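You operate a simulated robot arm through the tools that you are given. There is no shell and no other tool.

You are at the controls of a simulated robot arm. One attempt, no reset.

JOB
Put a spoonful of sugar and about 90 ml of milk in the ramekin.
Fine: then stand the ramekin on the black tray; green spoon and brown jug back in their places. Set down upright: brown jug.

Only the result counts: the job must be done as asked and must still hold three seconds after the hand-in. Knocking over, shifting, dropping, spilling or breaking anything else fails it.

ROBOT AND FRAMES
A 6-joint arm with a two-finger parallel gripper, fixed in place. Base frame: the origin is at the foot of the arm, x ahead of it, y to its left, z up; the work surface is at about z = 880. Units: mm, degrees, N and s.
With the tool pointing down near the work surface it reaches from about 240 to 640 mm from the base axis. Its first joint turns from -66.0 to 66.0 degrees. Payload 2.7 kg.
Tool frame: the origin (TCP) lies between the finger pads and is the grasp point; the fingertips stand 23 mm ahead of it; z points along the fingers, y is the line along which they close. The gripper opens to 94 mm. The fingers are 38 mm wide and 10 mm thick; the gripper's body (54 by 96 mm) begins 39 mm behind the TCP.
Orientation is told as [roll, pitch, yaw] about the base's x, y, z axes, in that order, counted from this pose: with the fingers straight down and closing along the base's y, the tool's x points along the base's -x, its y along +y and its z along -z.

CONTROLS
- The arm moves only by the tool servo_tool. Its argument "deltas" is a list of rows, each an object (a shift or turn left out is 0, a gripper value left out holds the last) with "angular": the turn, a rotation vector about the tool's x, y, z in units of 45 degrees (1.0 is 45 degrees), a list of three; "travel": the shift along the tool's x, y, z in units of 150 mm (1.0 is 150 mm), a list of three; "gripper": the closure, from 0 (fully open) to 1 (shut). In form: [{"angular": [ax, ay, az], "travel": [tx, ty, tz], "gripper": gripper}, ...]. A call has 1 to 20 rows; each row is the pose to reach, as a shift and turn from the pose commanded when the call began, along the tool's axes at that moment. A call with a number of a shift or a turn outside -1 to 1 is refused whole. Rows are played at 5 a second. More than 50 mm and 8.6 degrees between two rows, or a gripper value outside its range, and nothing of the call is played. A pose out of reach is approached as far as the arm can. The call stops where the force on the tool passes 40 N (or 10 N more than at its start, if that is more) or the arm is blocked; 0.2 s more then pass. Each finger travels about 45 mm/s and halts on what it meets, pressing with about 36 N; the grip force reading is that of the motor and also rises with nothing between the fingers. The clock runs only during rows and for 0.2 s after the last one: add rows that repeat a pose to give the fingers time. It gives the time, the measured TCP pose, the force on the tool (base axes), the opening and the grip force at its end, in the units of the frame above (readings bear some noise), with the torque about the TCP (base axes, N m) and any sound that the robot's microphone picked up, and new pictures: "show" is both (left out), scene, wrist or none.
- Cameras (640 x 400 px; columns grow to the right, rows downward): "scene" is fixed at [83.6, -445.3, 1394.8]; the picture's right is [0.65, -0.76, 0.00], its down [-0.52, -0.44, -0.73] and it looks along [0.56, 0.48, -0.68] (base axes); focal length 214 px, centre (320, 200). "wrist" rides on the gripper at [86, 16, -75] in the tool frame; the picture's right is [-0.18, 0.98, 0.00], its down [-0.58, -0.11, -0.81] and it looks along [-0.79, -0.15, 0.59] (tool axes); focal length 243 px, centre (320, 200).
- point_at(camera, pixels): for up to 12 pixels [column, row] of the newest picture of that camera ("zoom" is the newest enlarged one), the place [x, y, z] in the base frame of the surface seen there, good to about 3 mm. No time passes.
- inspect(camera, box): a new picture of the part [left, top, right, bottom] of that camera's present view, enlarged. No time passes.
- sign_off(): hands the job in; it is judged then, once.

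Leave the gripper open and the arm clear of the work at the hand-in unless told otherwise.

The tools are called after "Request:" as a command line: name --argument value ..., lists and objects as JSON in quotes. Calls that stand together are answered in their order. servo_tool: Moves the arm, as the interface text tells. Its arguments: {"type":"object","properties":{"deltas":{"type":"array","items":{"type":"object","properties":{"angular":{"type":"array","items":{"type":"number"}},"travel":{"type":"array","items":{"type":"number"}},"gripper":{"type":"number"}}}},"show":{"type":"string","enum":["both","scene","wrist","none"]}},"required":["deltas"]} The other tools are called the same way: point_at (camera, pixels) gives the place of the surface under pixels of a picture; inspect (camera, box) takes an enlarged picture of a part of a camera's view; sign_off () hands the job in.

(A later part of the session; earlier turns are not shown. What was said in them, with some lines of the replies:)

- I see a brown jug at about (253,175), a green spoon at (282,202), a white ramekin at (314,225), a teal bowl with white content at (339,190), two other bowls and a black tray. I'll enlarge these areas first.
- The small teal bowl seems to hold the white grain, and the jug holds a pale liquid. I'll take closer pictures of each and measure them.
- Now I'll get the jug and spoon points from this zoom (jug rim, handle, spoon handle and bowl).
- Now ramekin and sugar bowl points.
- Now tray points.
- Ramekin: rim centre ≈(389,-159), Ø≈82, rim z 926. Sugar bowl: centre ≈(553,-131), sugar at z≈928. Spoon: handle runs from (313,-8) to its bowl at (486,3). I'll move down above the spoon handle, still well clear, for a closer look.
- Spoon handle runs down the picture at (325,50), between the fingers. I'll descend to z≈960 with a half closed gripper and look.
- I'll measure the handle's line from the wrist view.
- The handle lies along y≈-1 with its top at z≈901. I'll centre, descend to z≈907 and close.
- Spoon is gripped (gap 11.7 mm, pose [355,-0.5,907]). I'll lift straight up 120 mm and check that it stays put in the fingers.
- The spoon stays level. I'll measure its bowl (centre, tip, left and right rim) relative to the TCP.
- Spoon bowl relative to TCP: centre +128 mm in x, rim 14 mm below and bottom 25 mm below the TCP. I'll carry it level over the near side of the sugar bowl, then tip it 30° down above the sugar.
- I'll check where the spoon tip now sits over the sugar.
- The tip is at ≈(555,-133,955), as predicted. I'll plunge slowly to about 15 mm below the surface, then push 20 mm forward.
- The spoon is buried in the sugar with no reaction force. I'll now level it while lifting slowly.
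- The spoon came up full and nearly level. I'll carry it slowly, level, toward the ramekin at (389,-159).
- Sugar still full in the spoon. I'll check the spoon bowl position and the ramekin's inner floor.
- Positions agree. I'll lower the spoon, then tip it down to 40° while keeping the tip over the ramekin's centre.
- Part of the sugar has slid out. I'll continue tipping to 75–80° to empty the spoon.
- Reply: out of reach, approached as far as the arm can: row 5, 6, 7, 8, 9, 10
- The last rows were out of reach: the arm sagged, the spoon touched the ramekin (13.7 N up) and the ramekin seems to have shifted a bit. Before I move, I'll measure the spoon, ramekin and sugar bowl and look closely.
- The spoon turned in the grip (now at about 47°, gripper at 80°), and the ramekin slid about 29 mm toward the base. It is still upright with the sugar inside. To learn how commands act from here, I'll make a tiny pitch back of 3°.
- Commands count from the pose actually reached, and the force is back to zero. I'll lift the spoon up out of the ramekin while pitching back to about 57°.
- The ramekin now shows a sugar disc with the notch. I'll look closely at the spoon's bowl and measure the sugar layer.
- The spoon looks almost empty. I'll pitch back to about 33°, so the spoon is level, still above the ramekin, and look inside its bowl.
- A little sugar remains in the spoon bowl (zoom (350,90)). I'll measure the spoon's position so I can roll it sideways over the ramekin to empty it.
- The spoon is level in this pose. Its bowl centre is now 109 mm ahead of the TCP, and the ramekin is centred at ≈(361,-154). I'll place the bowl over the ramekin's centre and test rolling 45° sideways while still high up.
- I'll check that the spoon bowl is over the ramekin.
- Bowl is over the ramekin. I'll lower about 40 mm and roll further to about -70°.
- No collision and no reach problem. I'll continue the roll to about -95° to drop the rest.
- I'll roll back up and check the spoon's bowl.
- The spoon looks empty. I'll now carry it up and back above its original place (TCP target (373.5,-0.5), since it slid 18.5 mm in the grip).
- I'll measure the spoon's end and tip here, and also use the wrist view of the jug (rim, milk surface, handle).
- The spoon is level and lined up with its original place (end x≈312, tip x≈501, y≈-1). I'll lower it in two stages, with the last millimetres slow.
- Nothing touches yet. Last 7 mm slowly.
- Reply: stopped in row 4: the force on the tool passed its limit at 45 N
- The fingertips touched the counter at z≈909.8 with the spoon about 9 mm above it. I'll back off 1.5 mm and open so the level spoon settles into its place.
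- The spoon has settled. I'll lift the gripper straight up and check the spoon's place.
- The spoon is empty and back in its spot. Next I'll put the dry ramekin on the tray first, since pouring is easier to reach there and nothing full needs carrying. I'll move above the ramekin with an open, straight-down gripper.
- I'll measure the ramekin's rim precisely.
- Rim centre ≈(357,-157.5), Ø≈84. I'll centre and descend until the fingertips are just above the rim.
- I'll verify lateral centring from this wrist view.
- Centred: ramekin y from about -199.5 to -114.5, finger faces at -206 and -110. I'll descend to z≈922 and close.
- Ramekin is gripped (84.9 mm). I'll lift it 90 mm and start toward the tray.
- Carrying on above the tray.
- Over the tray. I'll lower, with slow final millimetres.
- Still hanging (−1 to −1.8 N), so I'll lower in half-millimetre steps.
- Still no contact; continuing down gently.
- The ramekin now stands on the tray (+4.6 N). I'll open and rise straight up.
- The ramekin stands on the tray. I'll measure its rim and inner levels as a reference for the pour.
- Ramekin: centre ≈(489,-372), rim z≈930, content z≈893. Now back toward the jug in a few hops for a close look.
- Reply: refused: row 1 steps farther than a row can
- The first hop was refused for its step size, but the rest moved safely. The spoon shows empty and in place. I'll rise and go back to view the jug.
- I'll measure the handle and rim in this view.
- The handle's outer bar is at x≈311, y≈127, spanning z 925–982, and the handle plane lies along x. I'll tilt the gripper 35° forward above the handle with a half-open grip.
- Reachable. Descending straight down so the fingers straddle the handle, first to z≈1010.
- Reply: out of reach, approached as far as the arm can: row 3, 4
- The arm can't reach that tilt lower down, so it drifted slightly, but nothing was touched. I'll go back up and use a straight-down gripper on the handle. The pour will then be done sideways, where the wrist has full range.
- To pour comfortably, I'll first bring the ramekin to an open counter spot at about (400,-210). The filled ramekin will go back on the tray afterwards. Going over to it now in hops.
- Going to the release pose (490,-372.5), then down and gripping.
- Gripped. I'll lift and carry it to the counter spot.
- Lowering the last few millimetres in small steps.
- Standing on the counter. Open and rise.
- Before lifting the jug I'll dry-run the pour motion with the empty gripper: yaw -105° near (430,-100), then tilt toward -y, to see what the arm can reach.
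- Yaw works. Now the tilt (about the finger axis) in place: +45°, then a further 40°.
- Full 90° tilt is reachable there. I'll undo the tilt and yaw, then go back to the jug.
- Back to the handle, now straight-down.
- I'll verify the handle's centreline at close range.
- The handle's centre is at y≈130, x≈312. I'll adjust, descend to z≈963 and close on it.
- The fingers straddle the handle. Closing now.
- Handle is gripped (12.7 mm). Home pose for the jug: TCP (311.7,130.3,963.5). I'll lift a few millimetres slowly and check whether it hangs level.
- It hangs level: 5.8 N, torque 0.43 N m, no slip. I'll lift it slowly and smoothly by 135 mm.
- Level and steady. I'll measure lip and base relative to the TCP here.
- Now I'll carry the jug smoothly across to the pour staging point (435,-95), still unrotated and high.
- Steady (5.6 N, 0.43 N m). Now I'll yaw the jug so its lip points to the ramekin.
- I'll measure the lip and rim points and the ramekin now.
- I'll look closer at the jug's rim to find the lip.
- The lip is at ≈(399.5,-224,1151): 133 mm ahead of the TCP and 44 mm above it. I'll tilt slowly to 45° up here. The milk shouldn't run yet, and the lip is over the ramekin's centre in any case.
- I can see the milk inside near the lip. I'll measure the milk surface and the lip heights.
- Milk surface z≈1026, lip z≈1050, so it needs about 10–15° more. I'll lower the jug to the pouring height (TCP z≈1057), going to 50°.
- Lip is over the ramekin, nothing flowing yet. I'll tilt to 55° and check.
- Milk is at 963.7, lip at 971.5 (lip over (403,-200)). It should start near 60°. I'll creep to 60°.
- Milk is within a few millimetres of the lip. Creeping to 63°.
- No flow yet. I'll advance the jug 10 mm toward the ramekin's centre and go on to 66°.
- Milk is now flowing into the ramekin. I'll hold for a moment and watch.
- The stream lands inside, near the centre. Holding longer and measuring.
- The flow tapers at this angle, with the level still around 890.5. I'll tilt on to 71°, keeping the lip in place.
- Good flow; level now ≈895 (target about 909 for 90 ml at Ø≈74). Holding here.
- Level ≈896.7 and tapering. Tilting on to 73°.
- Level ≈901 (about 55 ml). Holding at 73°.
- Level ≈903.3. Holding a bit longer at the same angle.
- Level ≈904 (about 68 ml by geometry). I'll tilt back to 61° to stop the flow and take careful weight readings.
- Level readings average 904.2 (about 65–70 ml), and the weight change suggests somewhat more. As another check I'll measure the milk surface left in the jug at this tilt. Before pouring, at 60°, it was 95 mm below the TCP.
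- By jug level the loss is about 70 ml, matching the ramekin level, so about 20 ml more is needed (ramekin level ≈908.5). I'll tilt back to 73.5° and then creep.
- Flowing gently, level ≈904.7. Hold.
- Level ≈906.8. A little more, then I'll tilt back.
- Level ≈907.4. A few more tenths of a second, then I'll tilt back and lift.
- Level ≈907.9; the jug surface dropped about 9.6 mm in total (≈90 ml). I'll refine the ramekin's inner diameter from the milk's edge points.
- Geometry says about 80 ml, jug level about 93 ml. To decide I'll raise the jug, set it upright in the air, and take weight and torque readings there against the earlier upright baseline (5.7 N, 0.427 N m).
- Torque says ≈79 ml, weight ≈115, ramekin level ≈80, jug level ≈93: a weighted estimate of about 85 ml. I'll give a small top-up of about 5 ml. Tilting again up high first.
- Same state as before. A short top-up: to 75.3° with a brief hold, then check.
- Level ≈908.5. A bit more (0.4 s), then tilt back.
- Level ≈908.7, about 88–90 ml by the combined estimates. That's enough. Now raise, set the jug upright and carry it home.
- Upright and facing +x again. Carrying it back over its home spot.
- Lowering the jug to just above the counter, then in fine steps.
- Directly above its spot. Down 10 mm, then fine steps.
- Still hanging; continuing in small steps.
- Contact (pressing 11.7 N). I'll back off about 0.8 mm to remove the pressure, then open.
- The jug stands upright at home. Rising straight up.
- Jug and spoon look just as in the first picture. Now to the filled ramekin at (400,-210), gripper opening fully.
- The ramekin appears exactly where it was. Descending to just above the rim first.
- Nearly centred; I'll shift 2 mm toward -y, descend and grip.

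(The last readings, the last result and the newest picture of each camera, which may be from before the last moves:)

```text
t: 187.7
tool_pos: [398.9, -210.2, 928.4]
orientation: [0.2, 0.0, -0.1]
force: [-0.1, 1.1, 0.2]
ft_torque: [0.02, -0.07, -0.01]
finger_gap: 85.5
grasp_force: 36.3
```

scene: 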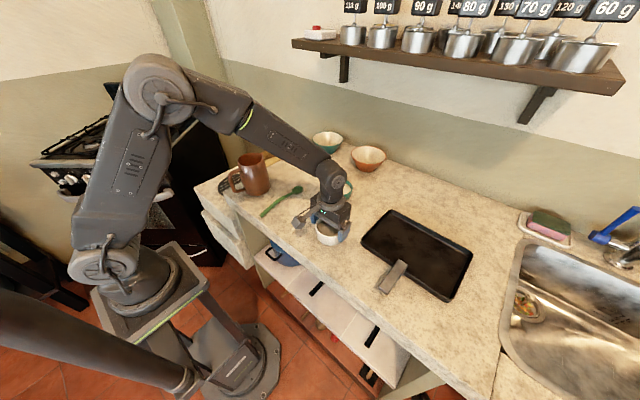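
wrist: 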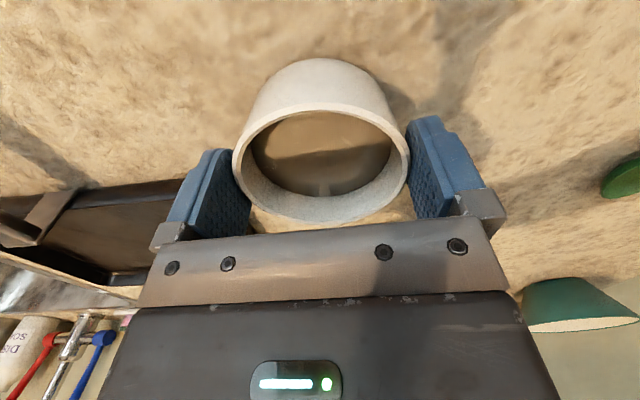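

Gripped (85.5 mm). Lifting slowly and smoothly.

Request:
servo_tool --deltas '[{"travel": [0, 0, -0.01]}, {"travel": [0, 0, -0.04]}, {"travel": [0, 0, -0.09]}, {"travel": [0, 0, -0.15]}, {"travel": [0, 0, -0.22]}, {"travel": [0, 0, -0.29]}, {"travel": [0, 0, -0.36]}, {"travel": [0, 0, -0.42]}, {"travel": [0, 0, -0.46]}, {"travel": [0, 0, -0.48]}, {"travel": [0, 0, -0.48]}]' --show "none"

Request:
servo_tool --deltas '[{"travel": [-0.01, -0.015, 0]}, {"travel": [-0.035, -0.05, 0]}, {"travel": [-0.075, -0.11, 0]}, {"travel": [-0.12, -0.19, 0]}, {"travel": [-0.175, -0.28, 0]}, {"travel": [-0.23, -0.37, 0]}, {"travel": [-0.285, -0.46, 0]}, {"travel": [-0.34, -0.55, 0]}, {"travel": [-0.395, -0.64, 0]}, {"travel": [-0.45, -0.73, 0]}, {"travel": [-0.5, -0.81, 0]}, {"travel": [-0.545, -0.89, 0]}, {"travel": [-0.575, -0.94, 0]}, {"travel": [-0.595, -0.97, 0]}, {"travel": [-0.6, -0.98, 0]}, {"travel": [-0.6, -0.98, 0]}]'

Request:
inspect --camera "scene" --box '[340, 170, 468, 250]'

```text
t: 190.1
tool_pos: [398.3, -211.5, 1000.9]
orientation: [0.1, 0.0, -0.1]
force: [-0.2, -0.3, -2.5]
ft_torque: [0.02, 0.01, -0.03]
finger_gap: 85.4
grasp_force: 36.0
```

```text
t: 193.5
tool_pos: [489.8, -357.2, 999.4]
orientation: [0.1, 0.1, 0.0]
force: [-0.3, 0.4, -3.2]
ft_torque: [0.0, 0.03, 0.02]
finger_gap: 85.4
grasp_force: 36.0
```

scene: 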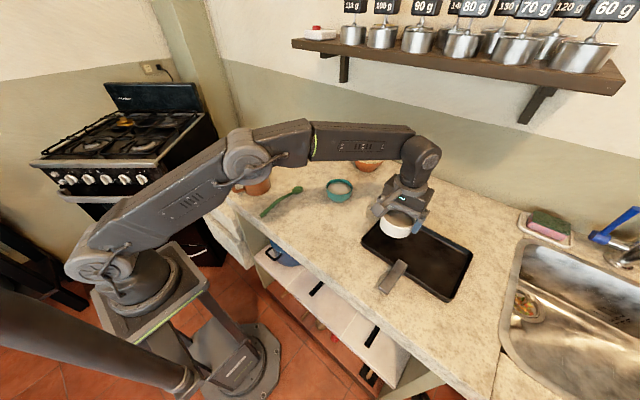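
wrist: 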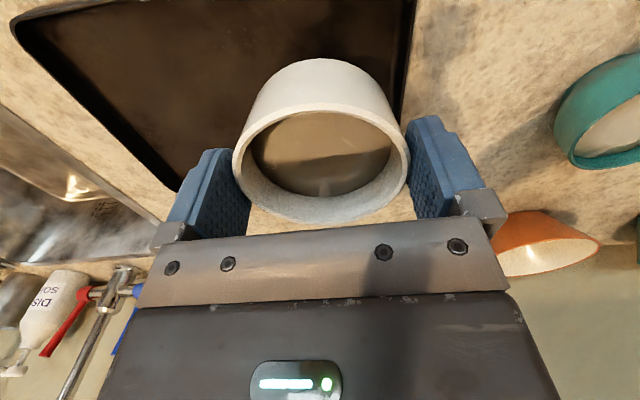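

```text
5.00 times, centred on (404, 210) of scene
```

zoom: 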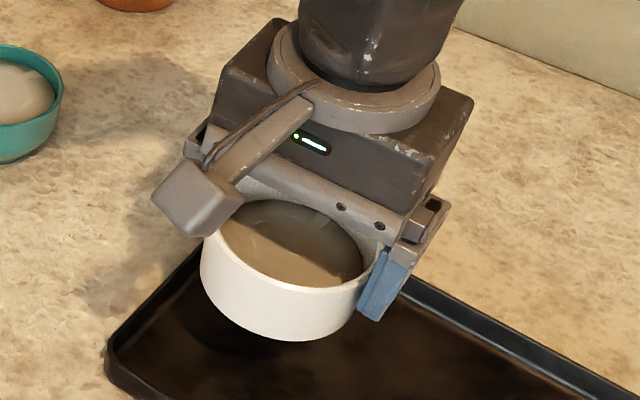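

The milk is inside and nothing has spilled. I'll take a few weight samples here (empty ramekin plus sugar averaged 1.4 N).

Request:
servo_tool --deltas '[{"travel": [0, -0.05, 0]}, {"travel": [0, -0.09, 0]}, {"travel": [0, -0.1, 0]}]' --show "none"

Request:
servo_tool --deltas '[{"travel": [0, 0, 0]}]' --show "none"

Request:
servo_tool --deltas '[{"travel": [0, 0, 0]}]' --show "none"

Request:
servo_tool --deltas '[{"travel": [0, 0, 0]}]' --show "none"

Request:
servo_tool --deltas '[{"travel": [0, 0, 0]}]' --show "none"

Request:
servo_tool --deltas '[{"travel": [0, 0, 0]}]' --show "none"

Request:
servo_tool --deltas '[{"travel": [0, 0, 0]}]' --show "none"

Request:
servo_tool --deltas '[{"travel": [0, 0, 0]}]' --show "none"

```text
t: 194.3
tool_pos: [488.7, -373.2, 999.6]
orientation: [0.1, 0.0, -0.1]
force: [0.0, -0.1, -2.5]
ft_torque: [0.01, 0.0, 0.01]
finger_gap: 85.6
grasp_force: 37.0
```

```text
t: 194.7
tool_pos: [489.7, -373.5, 999.9]
orientation: [0.1, 0.0, -0.1]
force: [0.0, -0.5, -3.1]
ft_torque: [0.03, 0.01, 0.01]
finger_gap: 85.6
grasp_force: 36.3
```

```text
t: 195.1
tool_pos: [488.7, -374.1, 1001.1]
orientation: [0.0, 0.0, -0.1]
force: [-0.2, -0.7, -1.9]
ft_torque: [-0.02, -0.01, 0.03]
finger_gap: 85.6
grasp_force: 36.0
```

```text
t: 195.5
tool_pos: [489.5, -372.8, 1001.3]
orientation: [0.1, 0.0, -0.1]
force: [0.4, -0.2, -2.7]
ft_torque: [0.02, 0.04, -0.01]
finger_gap: 85.4
grasp_force: 35.7
```

```text
t: 195.9
tool_pos: [489.5, -371.6, 999.7]
orientation: [0.1, 0.0, -0.1]
force: [1.1, 0.4, -1.8]
ft_torque: [-0.03, -0.02, -0.01]
finger_gap: 85.4
grasp_force: 36.3
```

```text
t: 196.3
tool_pos: [489.5, -372.9, 999.7]
orientation: [0.1, 0.0, -0.1]
force: [0.3, 0.4, -2.0]
ft_torque: [-0.02, 0.03, 0.02]
finger_gap: 85.6
grasp_force: 35.8
```

```text
t: 196.7
tool_pos: [489.3, -373.3, 1000.6]
orientation: [0.2, 0.0, -0.1]
force: [-0.5, 0.2, -2.4]
ft_torque: [0.0, 0.0, 0.02]
finger_gap: 85.5
grasp_force: 36.2
```

```text
t: 197.1
tool_pos: [488.8, -373.6, 1000.0]
orientation: [0.1, -0.1, -0.1]
force: [0.0, 0.4, -2.8]
ft_torque: [-0.01, 0.02, 0.0]
finger_gap: 85.4
grasp_force: 36.0
```

Average 2.5 N, so about 1.1 N ≈ 90–110 ml of milk, consistent with the target. Lowering onto the tray.

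Request:
servo_tool --deltas '[{"travel": [0, 0, 0.02]}, {"travel": [0, 0, 0.07]}, {"travel": [0, 0, 0.14]}, {"travel": [0, 0, 0.22]}, {"travel": [0, 0, 0.3]}, {"travel": [0, 0, 0.36]}, {"travel": [0, 0, 0.4]}, {"travel": [0, 0, 0.42]}, {"travel": [0, 0, 0.42]}]' --show "none"

Request:
servo_tool --deltas '[{"travel": [0, 0, 0.006]}, {"travel": [0, 0, 0.012]}, {"travel": [0, 0, 0.018]}, {"travel": [0, 0, 0.018]}]' --show "none"

```text
t: 199.1
tool_pos: [488.9, -372.6, 936.1]
orientation: [0.1, 0.1, -0.1]
force: [-1.2, 0.3, -2.2]
ft_torque: [-0.01, 0.01, 0.02]
finger_gap: 85.6
grasp_force: 36.0
```

```text
t: 200.1
tool_pos: [489.2, -371.5, 932.7]
orientation: [0.2, 0.0, -0.2]
force: [-0.1, 0.3, -2.2]
ft_torque: [0.01, -0.01, -0.02]
finger_gap: 85.4
grasp_force: 35.7
```

Request:
servo_tool --deltas '[{"travel": [0, 0, 0.004]}, {"travel": [0, 0, 0.008]}, {"travel": [0, 0, 0.008]}]' --show "none"

```text
t: 200.9
tool_pos: [489.0, -374.6, 934.9]
orientation: [0.1, 0.0, 0.0]
force: [-0.6, 0.1, -2.3]
ft_torque: [0.03, 0.02, 0.0]
finger_gap: 85.4
grasp_force: 35.5
```

Still hanging; another millimetre.

Request:
servo_tool --deltas '[{"travel": [0, 0, 0.003]}, {"travel": [0, 0, 0.006]}, {"travel": [0, 0, 0.006]}]' --show "none"

```text
t: 201.7
tool_pos: [489.6, -372.7, 932.4]
orientation: [-0.1, 0.0, -0.1]
force: [-1.9, 0.6, 1.0]
ft_torque: [0.12, 0.04, 0.04]
finger_gap: 85.5
grasp_force: 35.7
```

Contact (force went from -2.3 to +1.0 N). Releasing gently, then rising straight up.

Request:
servo_tool --deltas '[{"travel": [0, 0, 0.002]}, {"travel": [0, 0, 0.002], "gripper": 0.05}, {"travel": [0, 0, 0.002], "gripper": 0.0}, {"travel": [0, 0, 0.002], "gripper": 0.0}, {"travel": [0, 0, 0.002], "gripper": 0.0}]' --show "none"

Request:
servo_tool --deltas '[{"travel": [0, 0, -0.04]}, {"travel": [0, 0, -0.12]}, {"travel": [0, 0, -0.3]}, {"travel": [0, 0, -0.55]}, {"travel": [0, 0, -0.85]}, {"travel": [0, 0, -0.85]}]'

Request:
inspect --camera "scene" --box '[340, 180, 468, 260]'

```text
t: 202.9
tool_pos: [488.7, -373.0, 932.3]
orientation: [0.0, 0.0, -0.1]
force: [1.2, 0.2, 0.5]
ft_torque: [0.03, -0.01, 0.02]
finger_gap: 94.1
grasp_force: 0.2
```

```text
t: 204.3
tool_pos: [488.0, -373.0, 1060.2]
orientation: [0.1, 0.1, 0.0]
force: [-0.7, 0.0, -0.1]
ft_torque: [0.02, -0.03, 0.02]
finger_gap: 93.8
grasp_force: 0.1
```

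scene: 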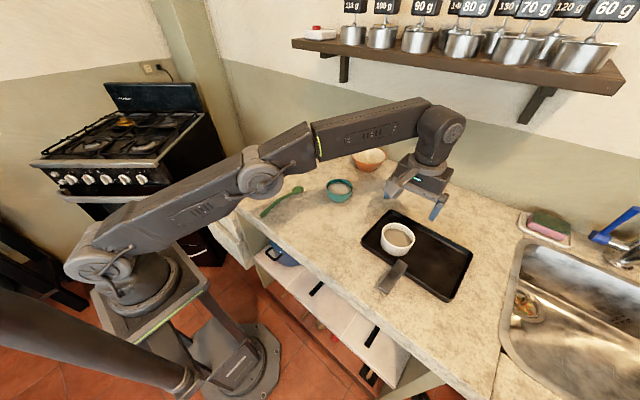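
wrist: 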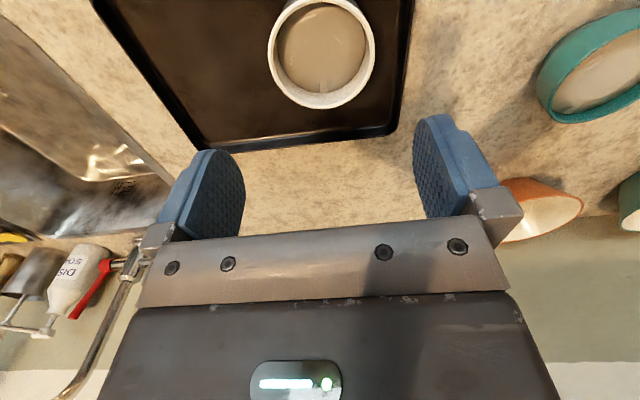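

```text
5.00 times, centred on (404, 220) of scene
```

zoom: 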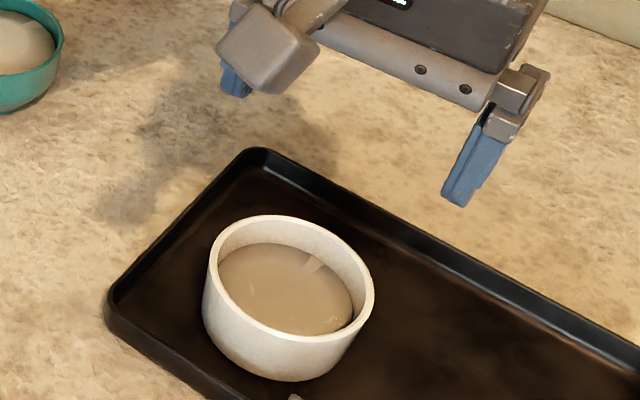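

The ramekin stands on the tray. I'll move the arm clear, up and back to its start area, and do a final check.

Request:
servo_tool --deltas '[{"travel": [0.05, 0.1, -0.28]}, {"travel": [0.12, 0.25, -0.55]}, {"travel": [0.2, 0.45, -0.75]}, {"travel": [0.3, 0.65, -0.9]}, {"travel": [0.4, 0.85, -1.0]}, {"travel": [0.5, 0.99, -1.0]}]' --show "none"

Request:
servo_tool --deltas '[{"travel": [0.1, 0.24, 0]}, {"travel": [0.2, 0.48, 0]}, {"travel": [0.3, 0.72, 0]}, {"travel": [0.4, 0.98, 0]}]' --show "none"

Request:
servo_tool --deltas '[{"travel": [0.05, 0.22, 0]}, {"travel": [0.1, 0.45, 0]}, {"travel": [0.13, 0.67, 0]}, {"travel": [0.13, 0.67, 0]}]'

Request:
inspect --camera "scene" --box '[200, 120, 400, 245]'

Request:
inspect --camera "scene" --box '[340, 190, 484, 300]'

```text
t: 205.7
tool_pos: [413.3, -223.3, 1209.6]
orientation: [0.1, 0.0, -0.2]
force: [0.4, 0.4, 0.1]
ft_torque: [-0.03, -0.01, -0.02]
finger_gap: 94.2
grasp_force: 0.0
```

```text
t: 206.7
tool_pos: [354.2, -77.4, 1209.0]
orientation: [0.1, 0.1, -0.1]
force: [0.3, 0.1, -0.3]
ft_torque: [0.0, -0.04, 0.0]
finger_gap: 93.8
grasp_force: 0.1
```

```text
t: 207.7
tool_pos: [335.9, 22.8, 1209.7]
orientation: [0.0, 0.1, -0.1]
force: [-0.1, -0.4, -0.6]
ft_torque: [0.02, -0.04, 0.01]
finger_gap: 93.8
grasp_force: 0.1
```

scene: 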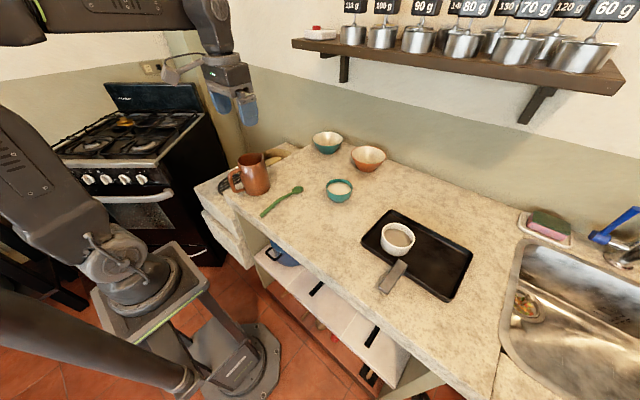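
wrist: 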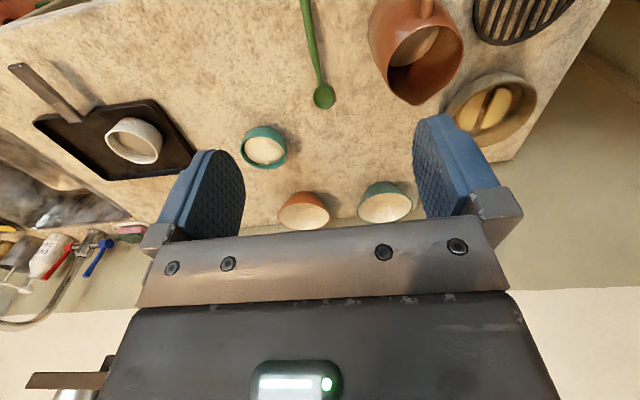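

```text
3.20 times, centred on (300, 182) of scene
```

zoom: 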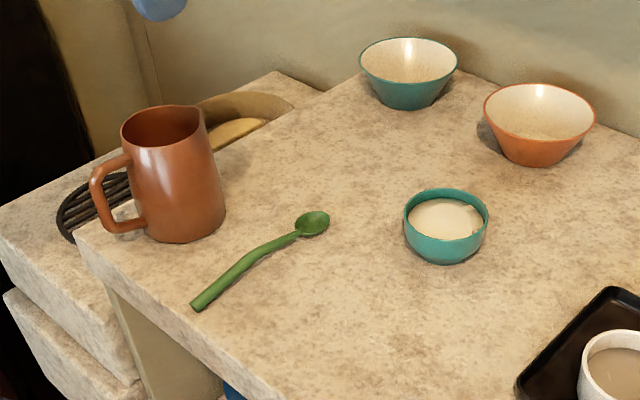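

```text
3.64 times, centred on (412, 245) of scene
```

zoom: 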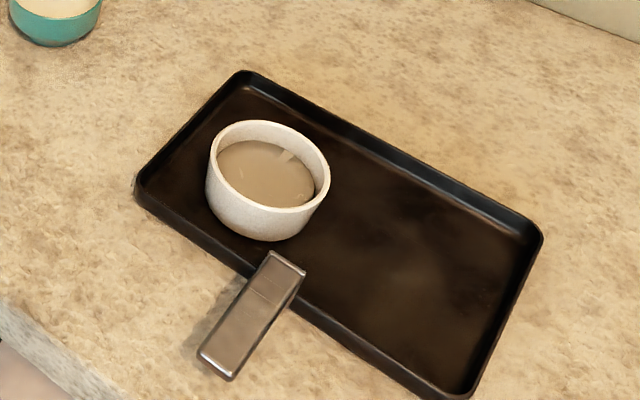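

Everything matches the starting layout apart from the ramekin on the tray, with no spills visible. As one last check of the amount, I'll read the milk level left in the jug (it was ≈920 before).

Request:
point_at --camera "wrist" --pixels '[[415, 45], [410, 55], [420, 40], [425, 45], [405, 45], [415, 60], [400, 55], [430, 38]]'

Request:
inspect --camera "wrist" --box '[360, 0, 480, 110]'

```text
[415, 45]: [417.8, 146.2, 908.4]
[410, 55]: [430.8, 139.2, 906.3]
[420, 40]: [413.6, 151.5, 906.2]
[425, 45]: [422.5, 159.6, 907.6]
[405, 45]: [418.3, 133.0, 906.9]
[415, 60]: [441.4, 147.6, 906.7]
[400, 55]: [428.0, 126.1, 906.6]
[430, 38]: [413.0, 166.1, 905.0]
```

```text
3.64 times, centred on (420, 55) of wrist
```

zoom: 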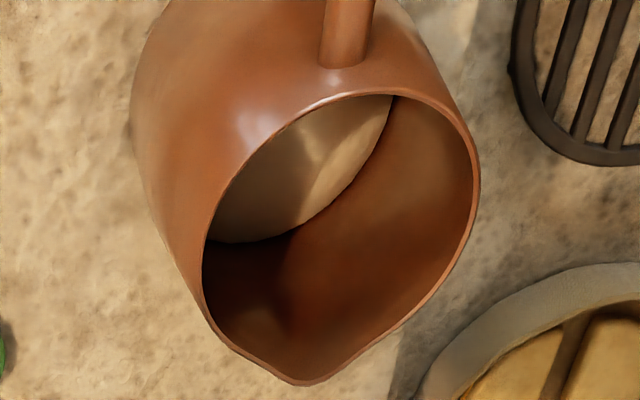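

The jug level fell from about 920 to 906.7, a drop of about 13.5 mm over roughly 65 cm², or about 88 ml. That agrees with the other estimates. Gripper is open, arm clear. Handing in.

Request:
sign_off

```text
The job is handed in.
```

I've handed the job in. The ramekin is on the black tray with a spoonful of sugar and roughly 88 ml of milk in it. The spoon and jug are back in their places, with the jug set down upright.

- **Milk:** the 88 ml is an estimate. My separate checks ranged from about 79 ml to about 120 ml, with the weight readings at the high end. The most reliable ones, the milk levels in the ramekin and the jug, agreed on 83–88 ml.
- **Sugar:** I emptied one full spoon, and the spoon looked clean afterwards.
- **Slips along the way:** while emptying the sugar, the arm went out of reach and the spoon pushed the ramekin about 29 mm. The spoon also turned in the grip, so I had to let it drop the last 9 mm or so into its place.
- **Spills and other items:** I saw no spills, and nothing else on the counter looked out of place in the final pictures.
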